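You operate a simulated robot arm through the tools that you are given. There is no shell and no other tool. Be economical: measure what you need, move in short steps, check, and stop when the job is done.

You are at the controls of a simulated two-armed robot. One attempt, no reset.

JOB
Wipe up the spill on the island top with the cloth napkin and put it back.

It is judged by the outcome, as a careful person would: the job done as asked, and still so three seconds after it is handed in. It fails if anything else is knocked over, pushed out of place, dropped, spilled or broken. Flat cloth is picked up by pressing the open fingertips on it (5 to 10 N) and closing them slowly along it; thin cloth reads only 2 to 8 mm in the jaws.

ROBOT AND FRAMES
Two 7-joint arms with two-finger parallel grippers on one trunk, on a base that drives. Base frame: it is fixed to the floor where the robot stands at the start and does not move with it; the origin is under the middle of the robot, x ahead of it, y to its left, z up. Lengths are in m, angles in rad, forces in N, time in s.
The left shoulder is at the start at [0.05, 0.177, 1.029], the right one opposite. With the tool pointing down near the work surface each hand reaches from about 0.1 to 0.68 m from the robot's upright axis, wherever it stands, measured 20 degrees to its own side. Payload 3.43 kg a hand.
The tool frame of a hand sits at the grasp point between the pads (the TCP): z along the fingers, y along the line on which they close. The tips reach 0.034 m beyond it. Largest opening 0.128 m; finger width 0.024, thickness 0.012; the body of the gripper, 0.048 by 0.13 m, starts 0.096 m behind the TCP.
Orientation is that of the tool frame in the base frame, as [roll, pitch, yaw] about the fixed x, y, z axes, in that order (R = Rz(yaw) Ry(pitch) Rx(roll)). With the fingers straight down and closing along the base's y, the tool's x points along the base's -x, its y along +y and its z along -z.

CONTROLS
- The arms move only by the tool move_arm. It takes "left_plan", "right_plan" or both (then of equal length, played together; a hand with none holds still); each is a list of rows, each a list of 7 numbers: the shift along the tool's x, y, z in m, then the turn, a rotation vector about the tool's x, y, z in rad, then the opening, from 0 (shut) to 1 (fully open). In form: [[tx, ty, tz, wx, wy, wz, hand], ...]. A call has 1 to 8 rows; each row is the pose to reach, as a shift and turn from the pose commanded when the call began, along the tool's axes at that moment. Each row takes 0.2 s and may step no farther than 0.05 m and 0.15 rad from the row before; otherwise, or with a gripper value out of range, the whole call is refused. A pose out of reach is approached as far as the arm can. The call stops where the force on the tool passes 40 N (or 10 N more than at its start, if that is more) or the arm is blocked; 0.2 s more then pass. The fingers move at their own pace (about 0.108 m/s each) and stop on an object; they squeeze with about 27 N. The grip force told is the motor's: it shows also when the fingers shut on nothing. Time passes only in rows, and 0.2 s behind the last, so rows that repeat a pose let the fingers close. The reply holds the time, the measured pose of the TCP, the force on the tool along the base axes, the opening and the grip force, in the units named above and with some noise, with the torque about the TCP (base axes, N m) and any sound that the robot's microphone picked up.
- Cameras (640 x 400 px; columns grow to the right, rows downward): "scene" is now at [0.1637, -0.0054, 1.2267]; the picture's right is [-0.05, -1.00, 0.00], its down [-0.20, 0.01, -0.98] and it looks along [0.98, -0.05, -0.20] (base axes); focal length 255 px, centre (320, 200). "left" rides on the left gripper at [0.076, 0.011, -0.16] in its tool frame; the picture's right is [-0.15, 0.99, 0.00], its down [-0.88, -0.13, -0.46] and it looks along [-0.45, -0.07, 0.89] (tool axes); focal length 234 px, centre (320, 200). "right" rides on the right gripper at [0.076, -0.011, -0.16] in its tool frame; the picture's right is [0.15, 0.99, 0.00], its down [-0.88, 0.13, -0.46] and it looks along [-0.45, 0.07, 0.89] (tool axes); focal length 234 px, centre (320, 200). There is no depth. A picture from a camera that has moved, and an enlarged one, comes with that camera's place and axes in the base frame and with its lens.
- capture(camera): a new picture of that camera. The clock stands still meanwhile.
- slide_trunk(by): slides the trunk up (or, below 0, down) by that many m; the arms and the scene camera ride with it, the base frame stays. It gives what a move gives, with no picture.
- base_move(legs): drives the robot by 1 to 6 legs, each [ahead, turn to the left] in m and rad, along the robot's own axes; the way and the turn of a leg run together, so that a leg with both is an arc; at most 1.5 m and 3.142 rad a leg. The arms and the cameras ride along, it lands a little off, and it stops where it bumps. It gives what a move gives.
- aim_head(pan, tilt): turns the head with the scene camera to pan (to the left, within 1.396 rad either way) and tilt (down, from -0.506 to 1.204), counted from straight ahead of the robot. It gives what a move gives.
- zoom(camera, box): a new picture of the part [left, top, right, bottom] of that camera's present view, enlarged. The clock stands still meanwhile.
- close_job(): hands the job in; it is judged then, once.

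Go step by step. Nothing tells you exact positions but the pictures and the camera data: compare them with the known pose of the tool, close in by small moves and look again before you grip or let go. The budget is 120 turns and 100 pictures, counting those below and the enlarged ones. Unless the task says otherwise, let go and move clear before handing in, and close with one line.

The tools are called after "Request:" by a JSON object that holds its "op" and its "data". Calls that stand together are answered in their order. move_arm: Moves the arms, as the interface text tells. Its arguments: {"type":"object","properties":{"left_plan":{"type":"array","items":{"type":"array","items":{"type":"number"}}},"right_plan":{"type":"array","items":{"type":"array","items":{"type":"number"}}}},"required":[]} The other tools are called the same way: slide_trunk (by) slides the trunk up or down; base_move (legs) drives the base; aim_head (pan, tilt) turns the head that bears the scene camera; capture (camera) takes a picture; zoom (camera, box) takes an enlarged picture of a part of a camera's view; close_job () hands the job in.

At the start:

```text
clock: 0.0
left_tool_pos: [0.503, 0.1043, 1.0973]
left_tool_rot: [-3.14, 0.0, -3.14]
left_contact_force: [0.4, 0.6, -0.6]
left_ft_torque: [-0.01, 0.03, 0.0]
left_gripper_width: 0.1282
left_grasp_force: 0.1
right_tool_pos: [0.394, -0.1978, 1.1356]
right_tool_rot: [3.14, -0.001, 3.14]
right_contact_force: [0.6, 0.4, -0.4]
right_ft_torque: [0.0, 0.03, -0.02]
right_gripper_width: 0.1279
right_grasp_force: 0.0
trunk travel left (down, up): [-0.2, 0.201]
robot x, y, heading: [0.0019, 0.0014, 0.002]
head pan, tilt: [-0.049, 0.201]
```

scene: 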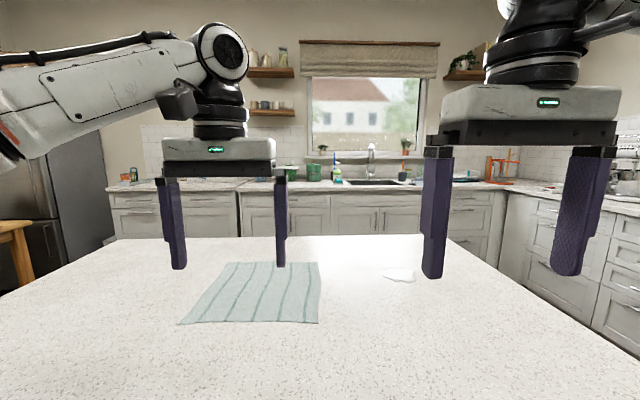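
right: 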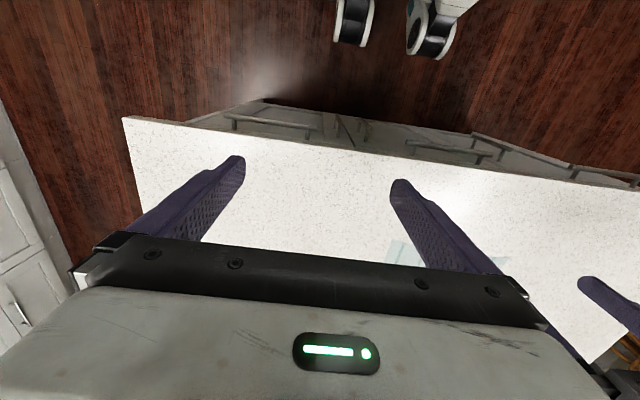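
left: 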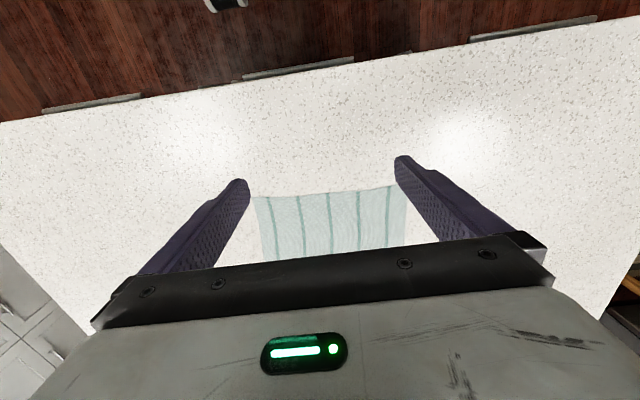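

The napkin lies flat at about x 0.60–0.87, y −0.03–0.23. The spill is near (0.77, −0.25) and the top is at z≈0.90. Both are nearly out of reach, so I'll look at the floor gap before driving closer.

Request:
{"op": "aim_head", "data": {"pan": -0.1, "tilt": 0.9}}

Request:
{"op": "capture", "data": {"camera": "scene"}}

```text
clock: 1.1
left_tool_pos: [0.5023, 0.1044, 1.0986]
left_tool_rot: [3.141, 0.0, -3.139]
left_contact_force: [0.6, 0.4, 0.6]
left_ft_torque: [-0.02, 0.03, -0.02]
left_gripper_width: 0.128
left_grasp_force: 0.1
right_tool_pos: [0.3932, -0.1983, 1.1345]
right_tool_rot: [3.14, 0.0, 3.14]
right_contact_force: [-0.1, 0.3, -0.2]
right_ft_torque: [0.01, 0.04, 0.03]
right_gripper_width: 0.128
right_grasp_force: 0.1
trunk travel left (down, up): [-0.2, 0.201]
robot x, y, heading: [-0.0009, 0.003, 0.003]
head pan, tilt: [-0.099, 0.901]
```

```text
96 pictures are left
camera scene: at [0.1457, -0.0083, 1.1651], right [-0.1, -1.0, 0.0], down [-0.78, 0.08, -0.62], along [0.62, -0.06, -0.78], focal length 255 px, centre (320, 200)
```

scene: 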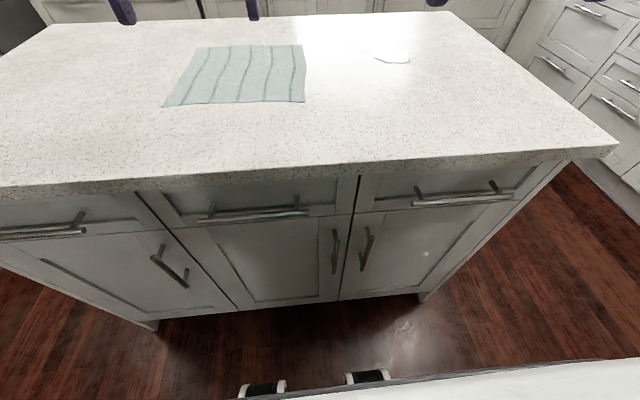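

The island edge is at x≈0.42 and the robot's front at about 0.22, so there is room to drive ahead modestly. I'll go 0.12 m and look again.

Request:
{"op": "base_move", "data": {"legs": [[0.12, 0]]}}

Request:
{"op": "capture", "data": {"camera": "scene"}}

```text
clock: 2.3
left_tool_pos: [0.6223, 0.1042, 1.0973]
left_tool_rot: [-3.141, 0.001, -3.139]
left_contact_force: [0.1, -1.5, -0.3]
left_ft_torque: [0.01, 0.01, 0.02]
left_gripper_width: 0.1279
left_grasp_force: 0.0
right_tool_pos: [0.5126, -0.1984, 1.1341]
right_tool_rot: [3.14, 0.002, 3.141]
right_contact_force: [0.0, -0.1, -0.6]
right_ft_torque: [0.01, 0.03, 0.02]
right_gripper_width: 0.1279
right_grasp_force: 0.1
trunk travel left (down, up): [-0.2, 0.201]
robot x, y, heading: [0.1152, 0.0007, 0.007]
head pan, tilt: [-0.099, 0.901]
```

```text
95 pictures are left
camera scene: at [0.2655, -0.0081, 1.1649], right [-0.1, -1.0, 0.0], down [-0.78, 0.08, -0.62], along [0.62, -0.06, -0.78], focal length 255 px, centre (320, 200)
```

scene: 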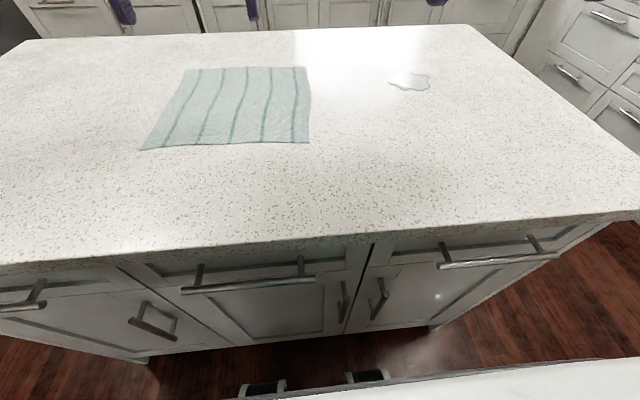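

Both objects are confirmed in place and there is still clearance. I'll drive another 0.04 m and tilt the head to watch the work.

Request:
{"op": "base_move", "data": {"legs": [[0.04, 0]]}}

Request:
{"op": "aim_head", "data": {"pan": -0.1, "tilt": 0.6}}

Request:
{"op": "capture", "data": {"camera": "scene"}}

Request:
{"op": "capture", "data": {"camera": "left"}}

Request:
{"op": "capture", "data": {"camera": "right"}}

```text
clock: 3.2
left_tool_pos: [0.6618, 0.1046, 1.098]
left_tool_rot: [-3.141, 0.0, -3.14]
left_contact_force: [1.0, 0.2, 0.8]
left_ft_torque: [0.04, 0.03, 0.0]
left_gripper_width: 0.1281
left_grasp_force: 0.0
right_tool_pos: [0.5535, -0.1978, 1.1348]
right_tool_rot: [-3.141, 0.001, 3.141]
right_contact_force: [-0.2, -1.2, -0.6]
right_ft_torque: [-0.01, 0.01, 0.03]
right_gripper_width: 0.1279
right_grasp_force: 0.1
trunk travel left (down, up): [-0.2, 0.201]
robot x, y, heading: [0.1565, 0.001, -0.002]
head pan, tilt: [-0.099, 0.901]
```

```text
clock: 4.0
left_tool_pos: [0.662, 0.1036, 1.0979]
left_tool_rot: [-3.141, 0.0, -3.14]
left_contact_force: [0.4, 0.7, 0.1]
left_ft_torque: [0.03, -0.01, -0.01]
left_gripper_width: 0.128
left_grasp_force: 0.0
right_tool_pos: [0.5516, -0.1967, 1.1357]
right_tool_rot: [-3.141, -0.001, 3.14]
right_contact_force: [0.1, 1.1, 1.0]
right_ft_torque: [-0.02, 0.02, 0.04]
right_gripper_width: 0.1279
right_grasp_force: 0.0
trunk travel left (down, up): [-0.2, 0.201]
robot x, y, heading: [0.1587, 0.0012, -0.002]
head pan, tilt: [-0.099, 0.6]
```

```text
94 pictures are left
camera scene: at [0.3177, -0.0094, 1.1898], right [-0.1, -1.0, 0.0], down [-0.56, 0.06, -0.82], along [0.82, -0.08, -0.57], focal length 255 px, centre (320, 200)
```

scene: 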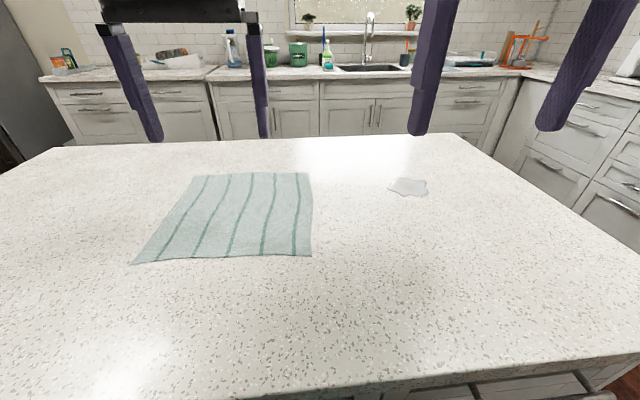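

```text
93 pictures are left
camera left: at [0.5856, 0.115, 1.26], right [0.14, 0.99, 0.0], down [0.88, -0.13, 0.46], along [0.45, -0.07, -0.89], focal length 234 px, centre (320, 200)
```

left: 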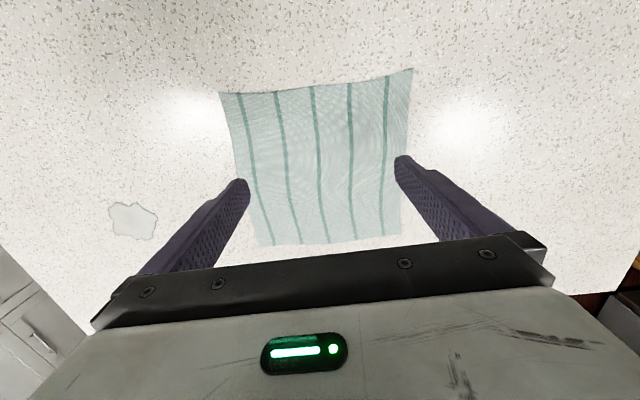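

```text
92 pictures are left
camera right: at [0.4767, -0.2089, 1.2944], right [-0.15, 0.99, 0.0], down [0.88, 0.13, 0.46], along [0.45, 0.07, -0.89], focal length 234 px, centre (320, 200)
```

right: 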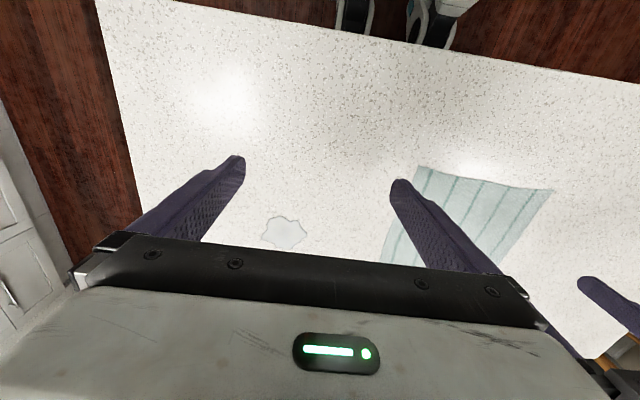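

The napkin corners are refined to near (0.59, 0.238) and (0.58, −0.028), far (0.857, 0.224) and (0.848, −0.038). The spill is at about (0.765, −0.253), roughly 0.08 wide. I'll move the left hand clear and bring the right hand above the middle of the napkin's right edge.

Request:
{"op": "move_arm", "data": {"left_plan": [[0.023, 0.036, -0.014, 0, 0, 0, 1], [0.046, 0.072, -0.028, 0, 0, 0, 1], [0.069, 0.108, -0.042, 0, 0, 0, 1], [0.092, 0.144, -0.056, 0, 0, 0, 1], [0.115, 0.18, -0.07, 0, 0, 0, 1], [0.138, 0.216, -0.084, 0, 0, 0, 1], [0.16, 0.25, -0.1, 0, 0, 0, 1]], "right_plan": [[-0.023, 0.03, 0.012, 0, 0, 0, 0.39], [-0.047, 0.06, 0.024, 0, 0, 0, 0.39], [-0.07, 0.09, 0.036, 0, 0, 0, 0.39], [-0.093, 0.12, 0.049, 0, 0, 0, 0.39], [-0.117, 0.15, 0.061, 0, 0, 0, 0.39], [-0.14, 0.18, 0.074, 0, 0, 0, 0.39], [-0.163, 0.212, 0.086, 0, 0, 0, 0.39]]}}

Request:
{"op": "capture", "data": {"camera": "scene"}}

Request:
{"op": "capture", "data": {"camera": "right"}}

```text
clock: 5.8
left_tool_pos: [0.526, 0.3457, 1.1827]
left_tool_rot: [-3.141, 0.002, -3.141]
left_contact_force: [-0.3, 1.0, 0.8]
left_ft_torque: [-0.04, -0.01, -0.02]
left_gripper_width: 0.1282
left_grasp_force: 0.1
left hand out of reach, approached as far as the arm can: row 7
right_tool_pos: [0.7205, -0.0223, 1.0521]
right_tool_rot: [3.111, -0.004, 3.083]
right_contact_force: [-0.9, 0.3, -0.2]
right_ft_torque: [-0.06, 0.01, 0.01]
right_gripper_width: 0.0499
right_grasp_force: 0.0
right hand out of reach, approached as far as the arm can: row 7
trunk travel left (down, up): [-0.2, 0.201]
robot x, y, heading: [0.1607, -0.0025, 0.001]
head pan, tilt: [-0.099, 0.6]
stopped in row 7 (right hand): the arm was blocked; the commanded pose is now the measured one
```

```text
91 pictures are left
camera scene: at [0.3174, -0.0086, 1.1899], right [-0.1, -1.0, 0.0], down [-0.56, 0.06, -0.83], along [0.82, -0.08, -0.56], focal length 255 px, centre (320, 200)
```

scene: 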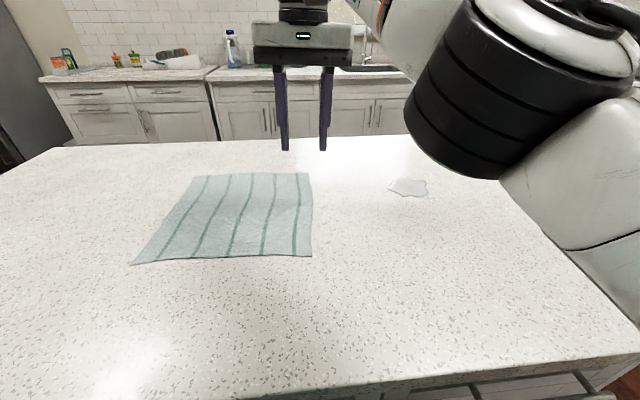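

```text
90 pictures are left
camera right: at [0.6438, -0.0336, 1.2111], right [-0.09, 1.0, 0.03], down [0.89, 0.06, 0.46], along [0.45, 0.07, -0.89], focal length 234 px, centre (320, 200)
```

right: 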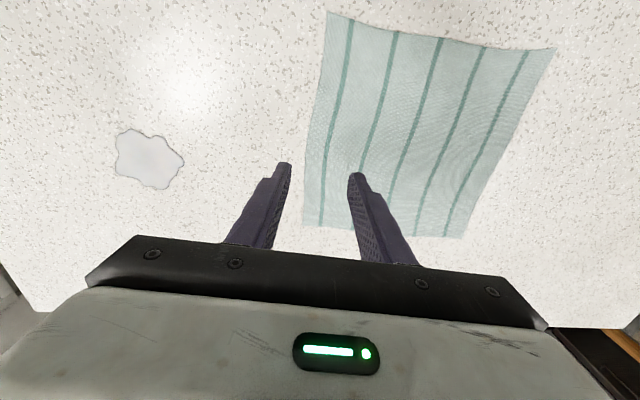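

The right hand stopped short at y=−0.02, since reach is smaller at this height. I'll descend to z≈0.975, straighten the wrist, and then move in +y.

Request:
{"op": "move_arm", "data": {"right_plan": [[0.0, 0, 0.038, 0.015, 0, -0.03, 0.39], [0.0, 0, 0.075, 0.03, 0, -0.058, 0.39], [0.0, 0.015, 0.075, 0.03, 0, -0.058, 0.39], [0.0, 0.034, 0.075, 0.03, 0, -0.058, 0.39]]}}

Request:
{"op": "capture", "data": {"camera": "right"}}

```text
clock: 7.0
left_tool_pos: [0.5255, 0.3445, 1.1833]
left_tool_rot: [-3.141, 0.001, -3.141]
left_contact_force: [-0.3, 0.9, -0.8]
left_ft_torque: [0.0, 0.0, 0.0]
left_gripper_width: 0.128
left_grasp_force: 0.1
right_tool_pos: [0.7486, -0.0258, 0.9938]
right_tool_rot: [3.105, 0.0, 3.077]
right_contact_force: [0.0, -0.2, -0.2]
right_ft_torque: [0.0, -0.02, 0.0]
right_gripper_width: 0.0499
right_grasp_force: 0.1
right hand out of reach, approached as far as the arm can: row 1, 2, 3, 4
trunk travel left (down, up): [-0.2, 0.201]
robot x, y, heading: [0.1562, 0.0002, -0.001]
head pan, tilt: [-0.099, 0.6]
stopped in row 4 (right hand): the arm was blocked; the commanded pose is now the measured one
```

```text
89 pictures are left
camera right: at [0.6715, -0.0385, 1.1516], right [-0.08, 1.0, 0.03], down [0.89, 0.06, 0.46], along [0.46, 0.07, -0.89], focal length 234 px, centre (320, 200)
```

right: 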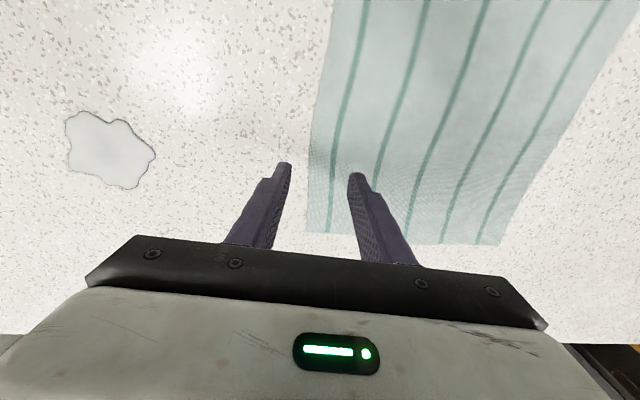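

A joint limit keeps the right arm from reaching further left. I'll back off 0.04 m and turn the base 0.2 rad left, which should put both the napkin edge and the spill well inside its range.

Request:
{"op": "base_move", "data": {"legs": [[-0.04, 0], [0, 0.2]]}}

Request:
{"op": "capture", "data": {"camera": "scene"}}

```text
clock: 8.6
left_tool_pos: [0.4091, 0.4103, 1.1834]
left_tool_rot: [3.141, 0.001, -2.941]
left_contact_force: [-1.0, 0.0, -0.6]
left_ft_torque: [-0.01, 0.03, -0.01]
left_gripper_width: 0.128
left_grasp_force: 0.0
right_tool_pos: [0.7025, 0.0921, 0.9933]
right_tool_rot: [3.106, 0.004, -3.003]
right_contact_force: [-0.1, 0.4, -0.3]
right_ft_torque: [-0.01, -0.02, -0.03]
right_gripper_width: 0.0498
right_grasp_force: 0.0
trunk travel left (down, up): [-0.2, 0.201]
robot x, y, heading: [0.1181, 0.0006, 0.206]
head pan, tilt: [-0.099, 0.6]
```

```text
88 pictures are left
camera scene: at [0.2761, 0.0226, 1.1899], right [0.1, -0.99, 0.0], down [-0.56, -0.06, -0.83], along [0.82, 0.08, -0.56], focal length 255 px, centre (320, 200)
```

scene: 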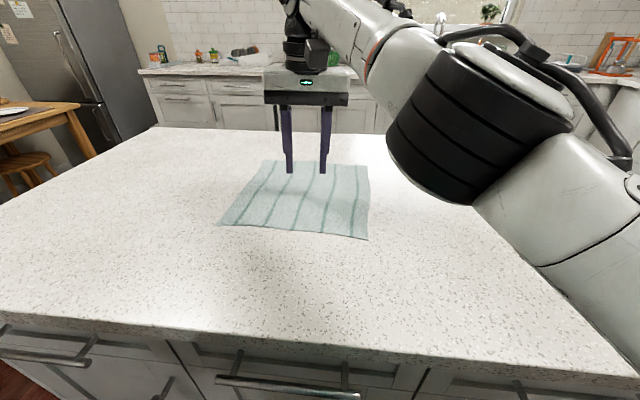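

Now the right hand is over the napkin middle with freedom to move. I'll bring it to the right-edge grasp spot (0.715, 0.01), square up and descend partway.

Request:
{"op": "move_arm", "data": {"right_plan": [[0, -0.03, 0.0, 0.012, 0, 0.05, 0.39], [0, -0.06, 0.01, 0.024, 0, 0.1, 0.39], [-0.001, -0.083, 0.025, 0.035, 0, 0.138, 0.39], [-0.001, -0.083, 0.037, 0.035, 0, 0.138, 0.39]]}}

Request:
{"op": "capture", "data": {"camera": "right"}}

Request:
{"op": "capture", "data": {"camera": "scene"}}

```text
clock: 9.6
left_tool_pos: [0.4097, 0.4089, 1.1836]
left_tool_rot: [3.14, 0.001, -2.942]
left_contact_force: [1.4, 0.0, 0.1]
left_ft_torque: [0.11, 0.02, 0.01]
left_gripper_width: 0.1279
left_grasp_force: 0.1
right_tool_pos: [0.7175, 0.0088, 0.9508]
right_tool_rot: [-3.141, -0.001, 3.138]
right_contact_force: [0.5, 0.2, -0.8]
right_ft_torque: [0.05, 0.07, 0.01]
right_gripper_width: 0.0502
right_grasp_force: 0.0
right hand out of reach, approached as far as the arm can: row 1, 2
trunk travel left (down, up): [-0.2, 0.201]
robot x, y, heading: [0.1202, 0.0021, 0.202]
head pan, tilt: [-0.099, 0.6]
```

```text
87 pictures are left
camera right: at [0.6414, -0.0018, 1.1106], right [-0.14, 0.99, 0.0], down [0.88, 0.13, 0.45], along [0.45, 0.07, -0.89], focal length 234 px, centre (320, 200)
```

right: 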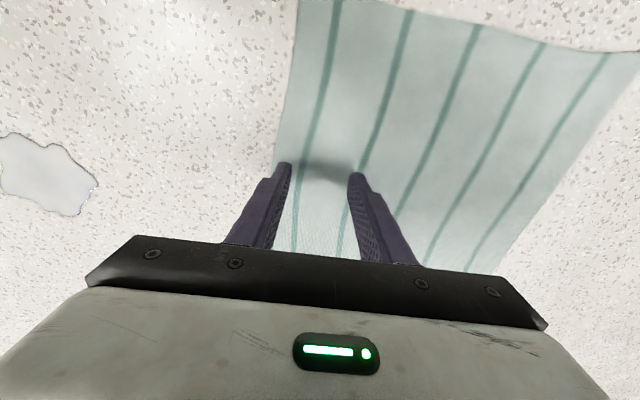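

```text
86 pictures are left
camera scene: at [0.2774, 0.0212, 1.1896], right [0.1, -0.99, 0.0], down [-0.56, -0.06, -0.82], along [0.82, 0.08, -0.57], focal length 255 px, centre (320, 200)
```

scene: 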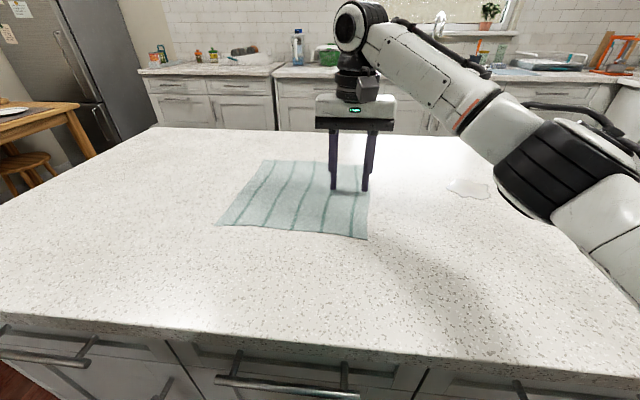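

The right finger is at the cloth's edge. I'll shift 0.012 further in +y and descend gently.

Request:
{"op": "move_arm", "data": {"right_plan": [[0, 0.012, 0.0, 0, 0, 0, 0.39], [0, 0.012, 0.006, 0, 0, 0, 0.39], [0, 0.012, 0.011, 0, 0, 0, 0.39], [0, 0.012, 0.014, 0, 0, 0, 0.39]]}}

```text
clock: 10.6
left_tool_pos: [0.4057, 0.4103, 1.1844]
left_tool_rot: [3.139, 0.006, -2.941]
left_contact_force: [0.1, -0.5, -0.3]
left_ft_torque: [-0.03, 0.02, 0.0]
left_gripper_width: 0.1281
left_grasp_force: 0.0
right_tool_pos: [0.7162, 0.0244, 0.9446]
right_tool_rot: [3.139, 0.008, 3.14]
right_contact_force: [5.8, -1.6, 29.8]
right_ft_torque: [-0.67, 0.04, 0.12]
right_gripper_width: 0.0499
right_grasp_force: 0.2
trunk travel left (down, up): [-0.2, 0.201]
robot x, y, heading: [0.1189, -0.0046, 0.203]
head pan, tilt: [-0.099, 0.6]
```

Contact came early (top at z≈0.911), with 30 N. I'll ease up about 5 mm and then close slowly.

Request:
{"op": "move_arm", "data": {"right_plan": [[0, 0, -0.0055, 0, 0, 0, 0.39], [0, 0, -0.0055, 0, 0, 0, 0.39]]}}

```text
clock: 11.2
left_tool_pos: [0.4075, 0.411, 1.1835]
left_tool_rot: [3.14, 0.004, -2.941]
left_contact_force: [0.2, 0.1, 0.4]
left_ft_torque: [-0.04, 0.01, 0.0]
left_gripper_width: 0.128
left_grasp_force: 0.2
right_tool_pos: [0.7138, 0.0236, 0.9451]
right_tool_rot: [3.141, 0.001, 3.141]
right_contact_force: [2.0, 0.2, 8.0]
right_ft_torque: [0.0, -0.04, 0.0]
right_gripper_width: 0.0499
right_grasp_force: 0.0
trunk travel left (down, up): [-0.2, 0.201]
robot x, y, heading: [0.1183, -0.0018, 0.201]
head pan, tilt: [-0.099, 0.6]
```

8 N is right. Closing slowly along the cloth.

Request:
{"op": "move_arm", "data": {"right_plan": [[0, 0, 0, 0, 0, 0, 0.33], [0, 0, 0, 0, 0, 0, 0.27], [0, 0, 0, 0, 0, 0, 0.21], [0, 0, 0, 0, 0, 0, 0.15], [0, 0, 0, 0, 0, 0, 0.09], [0, 0, 0, 0, 0, 0, 0.03], [0, 0, 0, 0, 0, 0, 0.0], [0, 0, 0, 0, 0, 0, 0.0]]}}

Request:
{"op": "capture", "data": {"camera": "right"}}

```text
clock: 13.0
left_tool_pos: [0.4086, 0.4111, 1.1833]
left_tool_rot: [-3.14, 0.001, -2.941]
left_contact_force: [0.1, 0.0, 0.5]
left_ft_torque: [0.0, 0.02, 0.03]
left_gripper_width: 0.1284
left_grasp_force: 0.1
right_tool_pos: [0.7149, 0.0237, 0.9454]
right_tool_rot: [-3.141, 0.0, 3.141]
right_contact_force: [0.4, 0.8, 1.2]
right_ft_torque: [0.02, -0.04, 0.01]
right_gripper_width: 0.0019
right_grasp_force: 27.0
trunk travel left (down, up): [-0.2, 0.201]
robot x, y, heading: [0.1178, -0.0015, 0.199]
head pan, tilt: [-0.099, 0.6]
```

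```text
85 pictures are left
camera right: at [0.6389, 0.0124, 1.1046], right [-0.15, 0.99, 0.0], down [0.88, 0.13, 0.46], along [0.45, 0.07, -0.89], focal length 234 px, centre (320, 200)
```

right: 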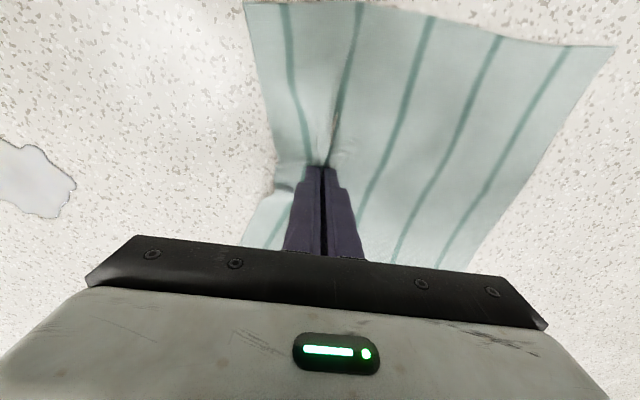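

The cloth is pinched, with about 2 mm of it in the jaws. Now I'll drag it lightly along the top toward the spill and check.

Request:
{"op": "move_arm", "data": {"right_plan": [[-0.008, -0.03, 0, 0, 0, 0, 0], [-0.016, -0.06, 0, 0, 0, 0, 0], [-0.024, -0.09, 0, 0, 0, 0, 0], [-0.032, -0.12, 0, 0, 0, 0, 0], [-0.04, -0.15, 0, 0, 0, 0, 0], [-0.05, -0.18, 0, 0, 0, 0, 0]]}}

Request:
{"op": "capture", "data": {"camera": "scene"}}

Request:
{"op": "capture", "data": {"camera": "right"}}

```text
clock: 14.4
left_tool_pos: [0.4083, 0.4091, 1.1828]
left_tool_rot: [-3.141, 0.004, -2.942]
left_contact_force: [0.4, -0.3, 0.3]
left_ft_torque: [-0.02, 0.0, -0.03]
left_gripper_width: 0.1282
left_grasp_force: 0.0
right_tool_pos: [0.7637, -0.1552, 0.9457]
right_tool_rot: [3.141, 0.003, -3.141]
right_contact_force: [0.0, -0.2, 4.5]
right_ft_torque: [0.0, 0.04, 0.0]
right_gripper_width: 0.002
right_grasp_force: 27.3
trunk travel left (down, up): [-0.2, 0.201]
robot x, y, heading: [0.1193, 0.0002, 0.2]
head pan, tilt: [-0.099, 0.6]
```

```text
84 pictures are left
camera scene: at [0.2759, 0.0223, 1.1899], right [0.1, -0.99, 0.0], down [-0.56, -0.06, -0.83], along [0.82, 0.08, -0.56], focal length 255 px, centre (320, 200)
```

scene: 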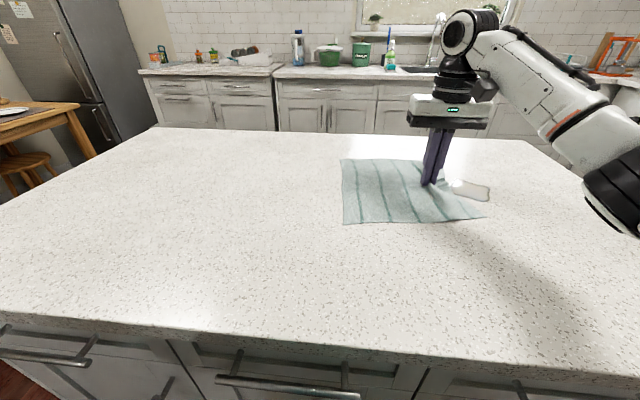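

```text
83 pictures are left
camera right: at [0.6869, -0.1675, 1.1042], right [-0.15, 0.99, 0.0], down [0.88, 0.13, 0.46], along [0.45, 0.07, -0.89], focal length 234 px, centre (320, 200)
```

right: 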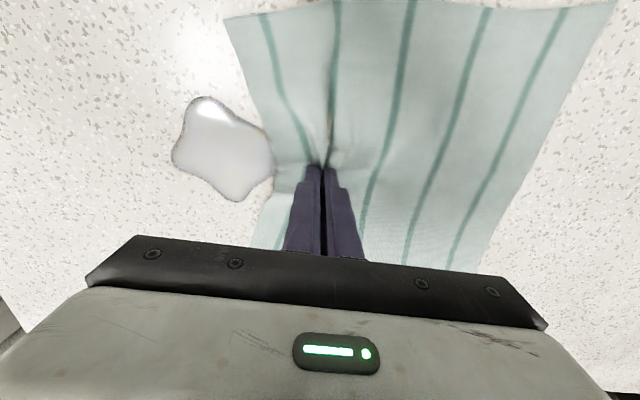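

The cloth drags flat and is just touching the spill. I'll keep dragging across it with light pressure.

Request:
{"op": "move_arm", "data": {"right_plan": [[0.002, -0.025, 0.0005, 0, 0, 0, 0], [0.004, -0.05, 0.0005, 0, 0, 0, 0], [0.006, -0.075, 0.0005, 0, 0, 0, 0], [0.008, -0.1, 0.0005, 0, 0, 0, 0], [0.01, -0.125, 0.0005, 0, 0, 0, 0], [0.01, -0.15, 0.0005, 0, 0, 0, 0], [0.01, -0.175, 0.0005, 0, 0, 0, 0]]}}

Request:
{"op": "capture", "data": {"camera": "scene"}}

Request:
{"op": "capture", "data": {"camera": "right"}}

```text
clock: 16.0
left_tool_pos: [0.4095, 0.4106, 1.1829]
left_tool_rot: [-3.141, 0.004, -2.942]
left_contact_force: [0.0, -0.4, -0.9]
left_ft_torque: [-0.01, -0.01, 0.02]
left_gripper_width: 0.1281
left_grasp_force: 0.1
right_tool_pos: [0.7556, -0.333, 0.946]
right_tool_rot: [-3.141, 0.001, 3.141]
right_contact_force: [-0.3, 1.1, 3.9]
right_ft_torque: [0.05, 0.04, -0.02]
right_gripper_width: 0.0018
right_grasp_force: 26.4
trunk travel left (down, up): [-0.2, 0.201]
robot x, y, heading: [0.1163, 0.0007, 0.201]
head pan, tilt: [-0.099, 0.6]
```

```text
82 pictures are left
camera scene: at [0.2759, 0.0225, 1.1899], right [0.1, -0.99, 0.0], down [-0.56, -0.06, -0.83], along [0.82, 0.08, -0.56], focal length 255 px, centre (320, 200)
```

scene: 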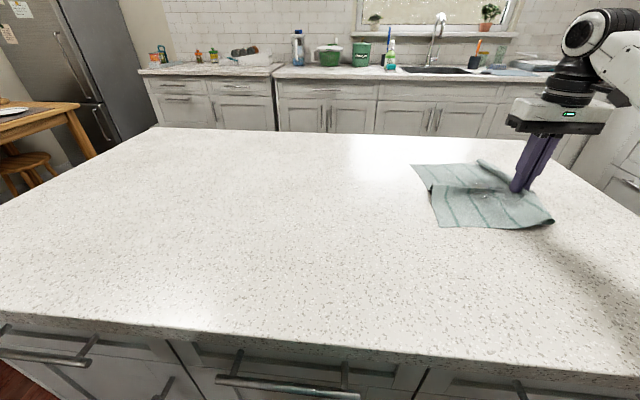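

```text
81 pictures are left
camera right: at [0.6788, -0.3445, 1.1042], right [-0.15, 0.99, 0.0], down [0.88, 0.13, 0.46], along [0.45, 0.07, -0.89], focal length 234 px, centre (320, 200)
```

right: 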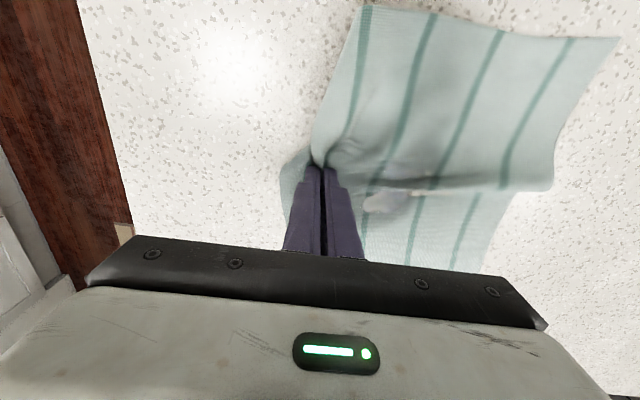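

The cloth covers the spill but has rucked up a little. I'll look closer.

Request:
{"op": "zoom", "data": {"camera": "right", "box": [260, 100, 580, 300]}}

Request:
{"op": "zoom", "data": {"camera": "scene", "box": [400, 140, 560, 240]}}

```text
2.00 times, centred on (420, 200) of right
camera zoom: at [0.6788, -0.3445, 1.1042], right [-0.15, 0.99, 0.0], down [0.88, 0.13, 0.46], along [0.45, 0.07, -0.89], focal length 468 px, centre (120, 200)
```

zoom: 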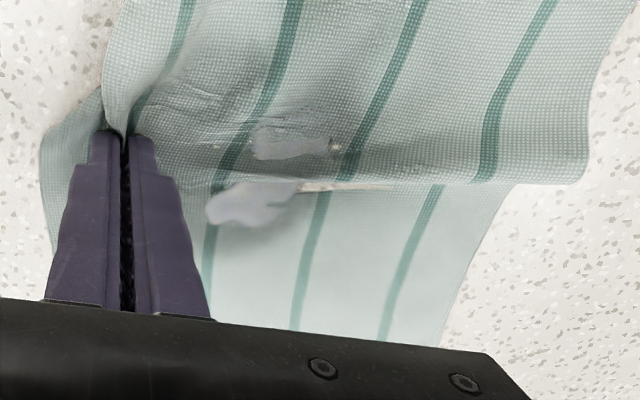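

```text
4.00 times, centred on (480, 190) of scene
camera zoom: at [0.2759, 0.0225, 1.1899], right [0.1, -0.99, 0.0], down [-0.56, -0.06, -0.83], along [0.82, 0.08, -0.56], focal length 1020 px, centre (-320, 240)
```

zoom: 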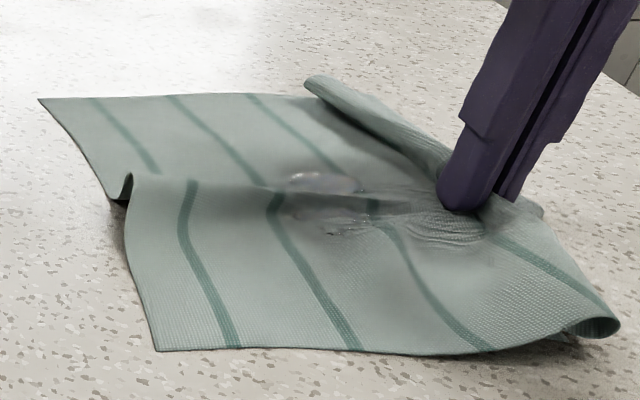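

Some liquid is still there under the fold, so I'll rub the pressed fingertips with cloth under them over the spill in strokes.

Request:
{"op": "move_arm", "data": {"right_plan": [[0.02, 0.04, 0.001, 0, 0, 0, 0], [0.02, 0.085, 0.001, 0, 0, 0, 0], [0.02, 0.13, 0.001, 0, 0, 0, 0], [0.0, 0.13, 0.001, 0, 0, 0, 0], [0.0, 0.085, 0.001, 0, 0, 0, 0], [0.0, 0.04, 0.001, 0, 0, 0, 0], [0.0, 0.0, 0.001, 0, 0, 0, 0]]}}

Request:
{"op": "capture", "data": {"camera": "right"}}

Request:
{"op": "zoom", "data": {"camera": "scene", "box": [400, 140, 560, 240]}}

```text
clock: 17.6
left_tool_pos: [0.4083, 0.4128, 1.1848]
left_tool_rot: [-3.14, 0.003, -2.94]
left_contact_force: [-0.5, 1.1, -0.3]
left_ft_torque: [-0.01, 0.01, -0.02]
left_gripper_width: 0.128
left_grasp_force: 0.0
right_tool_pos: [0.7547, -0.3315, 0.9446]
right_tool_rot: [-3.14, 0.003, -3.139]
right_contact_force: [-0.7, 5.6, 14.4]
right_ft_torque: [0.15, 0.07, -0.02]
right_gripper_width: 0.002
right_grasp_force: 27.6
trunk travel left (down, up): [-0.2, 0.201]
robot x, y, heading: [0.1226, 0.0007, 0.204]
head pan, tilt: [-0.099, 0.6]
```

```text
78 pictures are left
camera right: at [0.6783, -0.3426, 1.1039], right [-0.15, 0.99, 0.0], down [0.88, 0.13, 0.46], along [0.45, 0.07, -0.89], focal length 234 px, centre (320, 200)
```

right: 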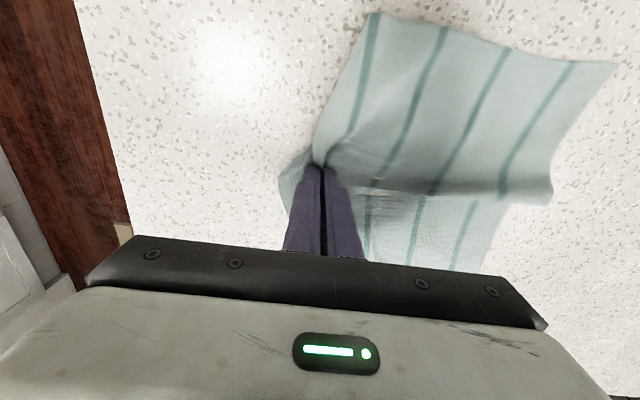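

```text
4.00 times, centred on (480, 190) of scene
camera zoom: at [0.2749, 0.0234, 1.1901], right [0.1, -0.99, 0.0], down [-0.56, -0.06, -0.83], along [0.82, 0.08, -0.56], focal length 1020 px, centre (-320, 240)
```

zoom: 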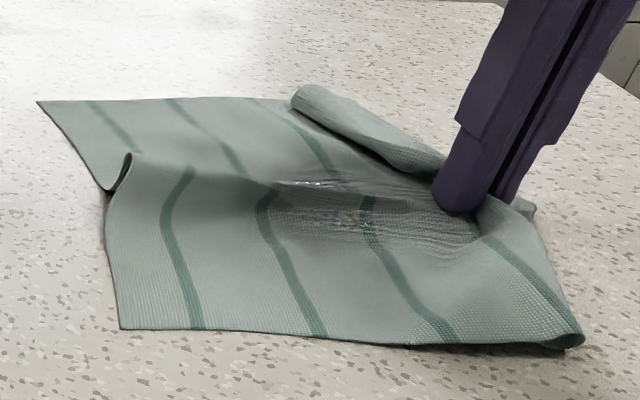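

Nearly absorbed. I'll make another pass on the far side, easing the pressure a little.

Request:
{"op": "move_arm", "data": {"right_plan": [[-0.02, 0.04, 0.0, 0, 0, 0, 0], [-0.02, 0.085, 0.0, 0, 0, 0, 0], [-0.03, 0.13, 0.0, 0, 0, 0, 0], [-0.01, 0.13, 0.0, 0, 0, 0, 0], [-0.01, 0.085, 0.0, 0, 0, 0, 0], [-0.005, 0.04, 0.0, 0, 0, 0, 0], [0.0, 0.0, 0.0, 0, 0, 0, 0]]}}

Request:
{"op": "move_arm", "data": {"right_plan": [[0.03, 0.03, 0.0, 0, 0, 0, 0], [0.03, 0.07, 0.0, 0, 0, 0, 0], [0.04, 0.11, 0.0, 0, 0, 0, 0], [0.015, 0.13, 0.0, 0, 0, 0, 0], [0.015, 0.085, 0.0, 0, 0, 0, 0], [0.01, 0.04, 0.0, 0, 0, 0, 0], [0.0, 0.0, 0.0, 0, 0, 0, 0]]}}

Request:
{"op": "move_arm", "data": {"right_plan": [[0, 0, -0.04, 0, 0, 0, 0], [0, 0, -0.08, 0, 0, 0, 0], [0, 0, -0.12, 0, 0, 0, 0], [0, 0, -0.16, 0, 0, 0, 0], [0, 0, -0.2, 0, 0, 0, 0], [0, 0, -0.24, 0, 0, 0, 0]]}}

Request:
{"op": "capture", "data": {"camera": "scene"}}

Request:
{"op": "capture", "data": {"camera": "right"}}

```text
clock: 19.2
left_tool_pos: [0.4102, 0.4112, 1.1827]
left_tool_rot: [3.141, 0.001, -2.941]
left_contact_force: [-0.3, -0.4, 0.1]
left_ft_torque: [-0.01, 0.02, 0.01]
left_gripper_width: 0.128
left_grasp_force: 0.0
right_tool_pos: [0.7567, -0.335, 0.9444]
right_tool_rot: [-3.141, 0.002, 3.139]
right_contact_force: [0.6, 1.1, 1.5]
right_ft_torque: [0.02, -0.02, 0.01]
right_gripper_width: 0.0022
right_grasp_force: 26.8
trunk travel left (down, up): [-0.2, 0.201]
robot x, y, heading: [0.1232, -0.0022, 0.202]
head pan, tilt: [-0.099, 0.6]
```

```text
clock: 20.8
left_tool_pos: [0.4081, 0.4114, 1.1838]
left_tool_rot: [-3.139, 0.004, -2.94]
left_contact_force: [0.1, 0.4, -0.2]
left_ft_torque: [0.03, 0.0, -0.02]
left_gripper_width: 0.128
left_grasp_force: 0.1
right_tool_pos: [0.752, -0.3329, 0.9439]
right_tool_rot: [-3.139, 0.001, 3.141]
right_contact_force: [-1.7, 3.9, 9.7]
right_ft_torque: [0.14, 0.09, 0.01]
right_gripper_width: 0.0019
right_grasp_force: 27.0
trunk travel left (down, up): [-0.2, 0.201]
robot x, y, heading: [0.118, -0.0005, 0.202]
head pan, tilt: [-0.099, 0.6]
```

```text
clock: 22.2
left_tool_pos: [0.41, 0.4118, 1.1831]
left_tool_rot: [3.141, 0.001, -2.94]
left_contact_force: [1.9, -0.6, -0.8]
left_ft_torque: [0.0, 0.07, 0.02]
left_gripper_width: 0.128
left_grasp_force: 0.0
right_tool_pos: [0.7062, -0.3137, 1.1182]
right_tool_rot: [-3.139, 0.004, -3.138]
right_contact_force: [0.0, -0.2, -0.1]
right_ft_torque: [0.01, 0.05, 0.02]
right_gripper_width: 0.002
right_grasp_force: 27.0
right hand out of reach, approached as far as the arm can: row 4, 5, 6
trunk travel left (down, up): [-0.2, 0.201]
robot x, y, heading: [0.1203, -0.0027, 0.202]
head pan, tilt: [-0.099, 0.6]
```

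```text
76 pictures are left
camera scene: at [0.2773, 0.0224, 1.1896], right [0.1, -0.99, 0.0], down [-0.56, -0.06, -0.82], along [0.82, 0.08, -0.57], focal length 255 px, centre (320, 200)
```

scene: 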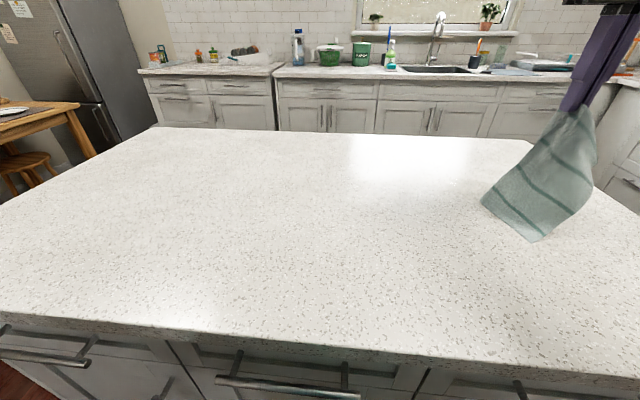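

```text
75 pictures are left
camera right: at [0.6297, -0.3253, 1.2759], right [-0.15, 0.99, 0.0], down [0.88, 0.13, 0.46], along [0.46, 0.07, -0.89], focal length 234 px, centre (320, 200)
```

right: 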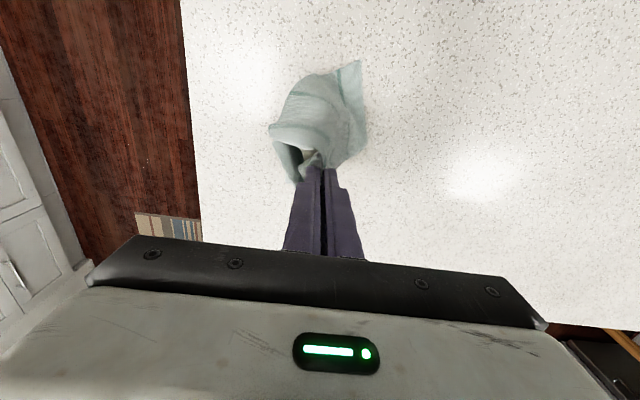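

The spill spot looks clean. I'll zoom to verify, then raise the trunk so the cloth clears the top and check the base clearance before turning further left for laying it back.

Request:
{"op": "zoom", "data": {"camera": "scene", "box": [400, 140, 560, 240]}}

Request:
{"op": "slide_trunk", "data": {"by": 0.15}}

Request:
{"op": "aim_head", "data": {"pan": -0.1, "tilt": 1.1}}

Request:
{"op": "capture", "data": {"camera": "scene"}}

Request:
{"op": "capture", "data": {"camera": "right"}}

```text
4.00 times, centred on (480, 190) of scene
camera zoom: at [0.2773, 0.0224, 1.1896], right [0.1, -0.99, 0.0], down [-0.56, -0.06, -0.82], along [0.82, 0.08, -0.57], focal length 1020 px, centre (-320, 240)
```

zoom: 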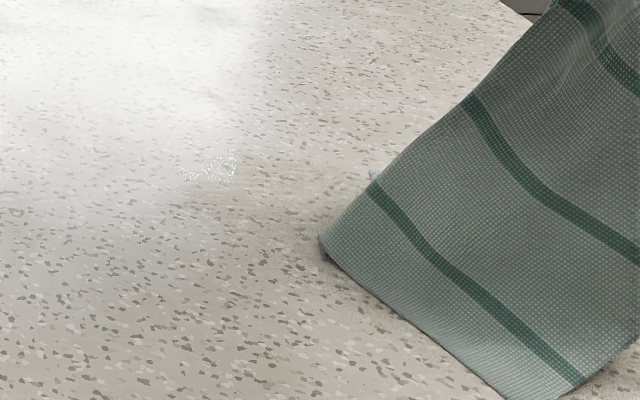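

```text
clock: 24.0
left_tool_pos: [0.4098, 0.4104, 1.3328]
left_tool_rot: [3.141, 0.002, -2.942]
left_contact_force: [0.4, 0.1, -0.2]
left_ft_torque: [0.02, -0.03, 0.01]
left_gripper_width: 0.128
left_grasp_force: 0.2
right_tool_pos: [0.7069, -0.3137, 1.269]
right_tool_rot: [-3.138, 0.008, -3.138]
right_contact_force: [-0.1, 0.1, 0.0]
right_ft_torque: [-0.01, -0.01, 0.02]
right_gripper_width: 0.0018
right_grasp_force: 26.7
trunk travel left (down, up): [-0.35, 0.051]
robot x, y, heading: [0.1194, -0.0003, 0.202]
head pan, tilt: [-0.099, 0.6]
```

```text
clock: 24.9
left_tool_pos: [0.4097, 0.4094, 1.3328]
left_tool_rot: [3.142, 0.001, -2.942]
left_contact_force: [-0.4, 0.2, 0.1]
left_ft_torque: [0.01, 0.01, -0.03]
left_gripper_width: 0.1279
left_grasp_force: 0.0
right_tool_pos: [0.7063, -0.3154, 1.2686]
right_tool_rot: [-3.139, 0.01, -3.138]
right_contact_force: [-0.4, 0.3, -0.1]
right_ft_torque: [0.02, 0.03, 0.02]
right_gripper_width: 0.0021
right_grasp_force: 26.6
trunk travel left (down, up): [-0.35, 0.051]
robot x, y, heading: [0.1165, 0.0017, 0.2]
head pan, tilt: [-0.099, 1.1]
```

```text
73 pictures are left
camera scene: at [0.2513, 0.0197, 1.3013], right [0.1, -0.99, 0.0], down [-0.89, -0.09, -0.45], along [0.45, 0.05, -0.89], focal length 255 px, centre (320, 200)
```

scene: 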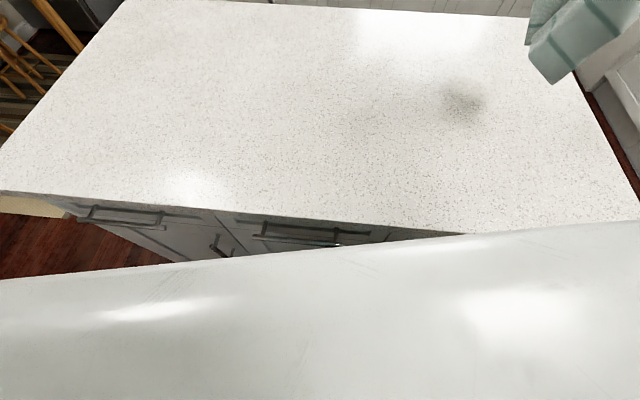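

```text
72 pictures are left
camera right: at [0.6288, -0.3255, 1.4267], right [-0.15, 0.99, 0.0], down [0.88, 0.13, 0.46], along [0.46, 0.07, -0.89], focal length 234 px, centre (320, 200)
```

right: 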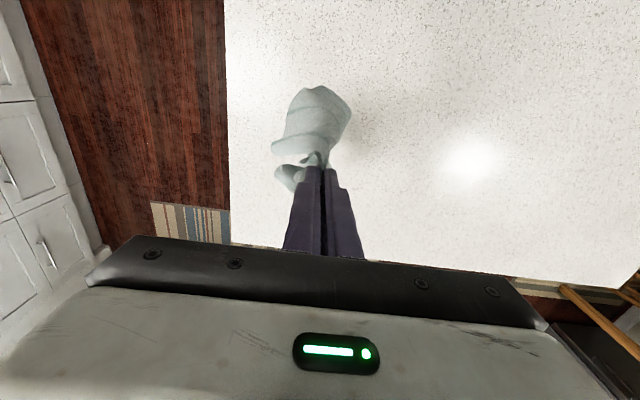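

There's a dim spot near the spill location that may be a shadow or residue, so I'll zoom in on it.

Request:
{"op": "zoom", "data": {"camera": "scene", "box": [380, 50, 540, 150]}}

Request:
{"op": "zoom", "data": {"camera": "right", "box": [260, 80, 420, 180]}}

```text
4.00 times, centred on (460, 100) of scene
camera zoom: at [0.2513, 0.0197, 1.3013], right [0.1, -0.99, 0.0], down [-0.89, -0.09, -0.45], along [0.45, 0.05, -0.89], focal length 1020 px, centre (-240, 600)
```

zoom: 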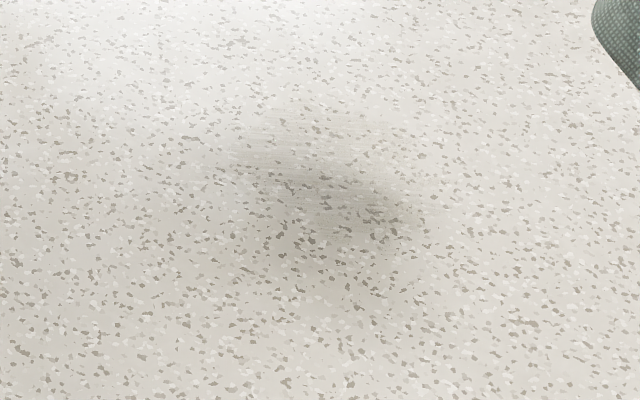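

```text
4.00 times, centred on (340, 130) of right
camera zoom: at [0.6288, -0.3255, 1.4267], right [-0.15, 0.99, 0.0], down [0.88, 0.13, 0.46], along [0.46, 0.07, -0.89], focal length 937 px, centre (240, 480)
```

zoom: 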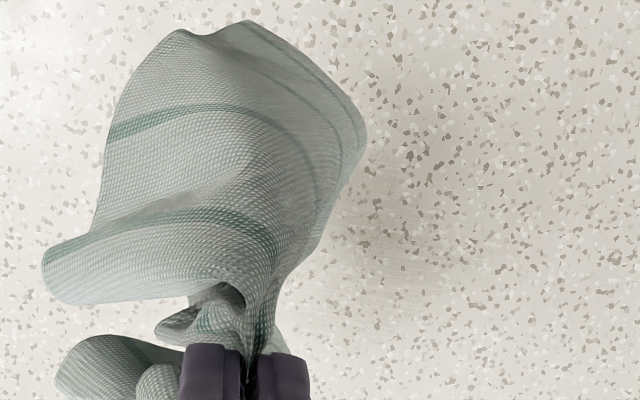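

That is a soft shadow of the hand and cloth, with no liquid outline. I'll recheck it later. Now I'll reposition the base further left (back, sidestep, forward) so the right hand can lay the napkin from left to right.

Request:
{"op": "base_move", "data": {"legs": [[-0.3, 0], [0, 0.8], [0.35, 0], [0, -0.8], [0.08, 0]]}}

Request:
{"op": "aim_head", "data": {"pan": -0.3, "tilt": 0.7}}

Request:
{"op": "capture", "data": {"camera": "scene"}}

```text
clock: 33.7
left_tool_pos: [0.3579, 0.6694, 1.3327]
left_tool_rot: [3.141, 0.001, -2.917]
left_contact_force: [0.2, -0.4, -0.5]
left_ft_torque: [-0.01, 0.02, 0.0]
left_gripper_width: 0.1281
left_grasp_force: 0.1
right_tool_pos: [0.6724, -0.048, 1.2676]
right_tool_rot: [-3.138, 0.007, -3.116]
right_contact_force: [0.3, 0.3, -0.1]
right_ft_torque: [0.0, 0.0, 0.05]
right_gripper_width: 0.0022
right_grasp_force: 27.3
trunk travel left (down, up): [-0.35, 0.051]
robot x, y, heading: [0.0736, 0.249, 0.229]
head pan, tilt: [-0.099, 1.1]
```

```text
clock: 34.5
left_tool_pos: [0.3575, 0.6684, 1.3336]
left_tool_rot: [-3.141, 0.002, -2.916]
left_contact_force: [0.1, 0.1, -0.4]
left_ft_torque: [0.05, 0.01, -0.02]
left_gripper_width: 0.1283
left_grasp_force: 0.1
right_tool_pos: [0.6712, -0.0483, 1.268]
right_tool_rot: [-3.14, 0.009, -3.113]
right_contact_force: [0.5, -0.8, -0.4]
right_ft_torque: [0.0, 0.02, 0.05]
right_gripper_width: 0.0019
right_grasp_force: 26.3
trunk travel left (down, up): [-0.35, 0.051]
robot x, y, heading: [0.076, 0.2547, 0.226]
head pan, tilt: [-0.3, 0.7]
```

```text
69 pictures are left
camera scene: at [0.2307, 0.2604, 1.3311], right [-0.07, -1.0, 0.0], down [-0.64, 0.05, -0.76], along [0.76, -0.06, -0.64], focal length 255 px, centre (320, 200)
```

scene: 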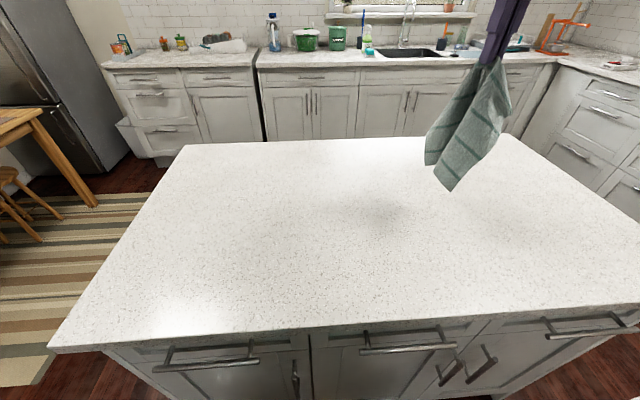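

The whole top is clean now. I'll drive 0.045 forward and carry the cloth to the left side, above where its left edge belongs.

Request:
{"op": "base_move", "data": {"legs": [[0.045, 0]]}}

Request:
{"op": "move_arm", "data": {"right_plan": [[-0.001, 0.045, 0, 0, 0, 0.01, 0], [-0.002, 0.09, 0, 0, 0, 0.02, 0], [-0.004, 0.135, 0, 0, 0, 0.028, 0], [-0.005, 0.18, 0.0, 0, 0, 0.028, 0], [-0.006, 0.225, 0.0, 0, 0, 0.028, 0], [-0.008, 0.27, 0.01, 0, 0, 0.028, 0], [-0.009, 0.315, 0.02, 0, 0, 0.028, 0]]}}

Request:
{"op": "capture", "data": {"camera": "scene"}}

Request:
{"op": "capture", "data": {"camera": "right"}}

```text
clock: 35.5
left_tool_pos: [0.4035, 0.6797, 1.3329]
left_tool_rot: [3.141, 0.001, -2.916]
left_contact_force: [-0.3, 0.4, -0.3]
left_ft_torque: [-0.01, 0.1, -0.01]
left_gripper_width: 0.1282
left_grasp_force: 0.0
right_tool_pos: [0.7187, -0.0381, 1.2677]
right_tool_rot: [-3.138, 0.008, -3.114]
right_contact_force: [0.3, -0.4, -0.4]
right_ft_torque: [-0.06, 0.04, 0.04]
right_gripper_width: 0.0017
right_grasp_force: 27.3
trunk travel left (down, up): [-0.35, 0.051]
robot x, y, heading: [0.1206, 0.2619, 0.228]
head pan, tilt: [-0.3, 0.7]
```

```text
clock: 37.0
left_tool_pos: [0.4007, 0.6803, 1.3339]
left_tool_rot: [3.142, 0.0, -2.917]
left_contact_force: [-1.3, -0.1, -0.8]
left_ft_torque: [0.02, 0.03, 0.0]
left_gripper_width: 0.128
left_grasp_force: 0.1
right_tool_pos: [0.7005, 0.2776, 1.2427]
right_tool_rot: [-3.139, 0.01, -3.14]
right_contact_force: [0.8, -0.5, -0.8]
right_ft_torque: [-0.02, 0.04, 0.04]
right_gripper_width: 0.0019
right_grasp_force: 26.9
right hand out of reach, approached as far as the arm can: row 6, 7
trunk travel left (down, up): [-0.35, 0.051]
robot x, y, heading: [0.1226, 0.2629, 0.224]
head pan, tilt: [-0.3, 0.7]
```

```text
68 pictures are left
camera scene: at [0.275, 0.2713, 1.3312], right [-0.07, -1.0, 0.0], down [-0.64, 0.05, -0.76], along [0.76, -0.06, -0.64], focal length 255 px, centre (320, 200)
```

scene: 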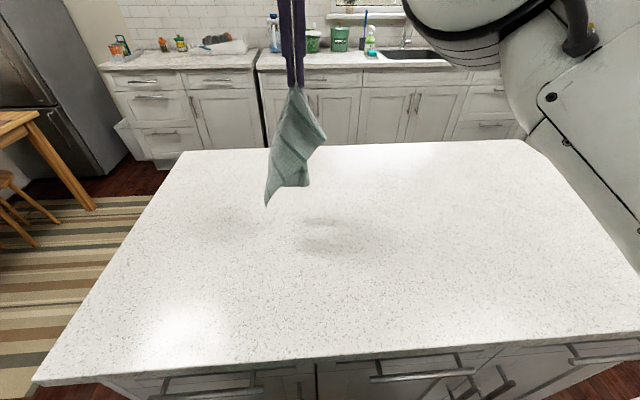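

```text
67 pictures are left
camera right: at [0.6234, 0.2674, 1.4023], right [-0.15, 0.99, 0.0], down [0.88, 0.13, 0.46], along [0.46, 0.07, -0.89], focal length 234 px, centre (320, 200)
```

right: 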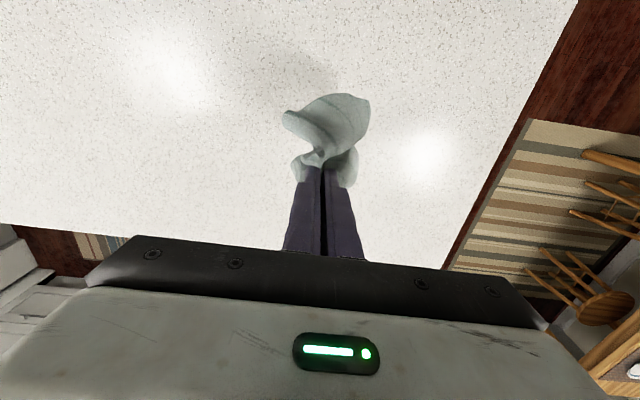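

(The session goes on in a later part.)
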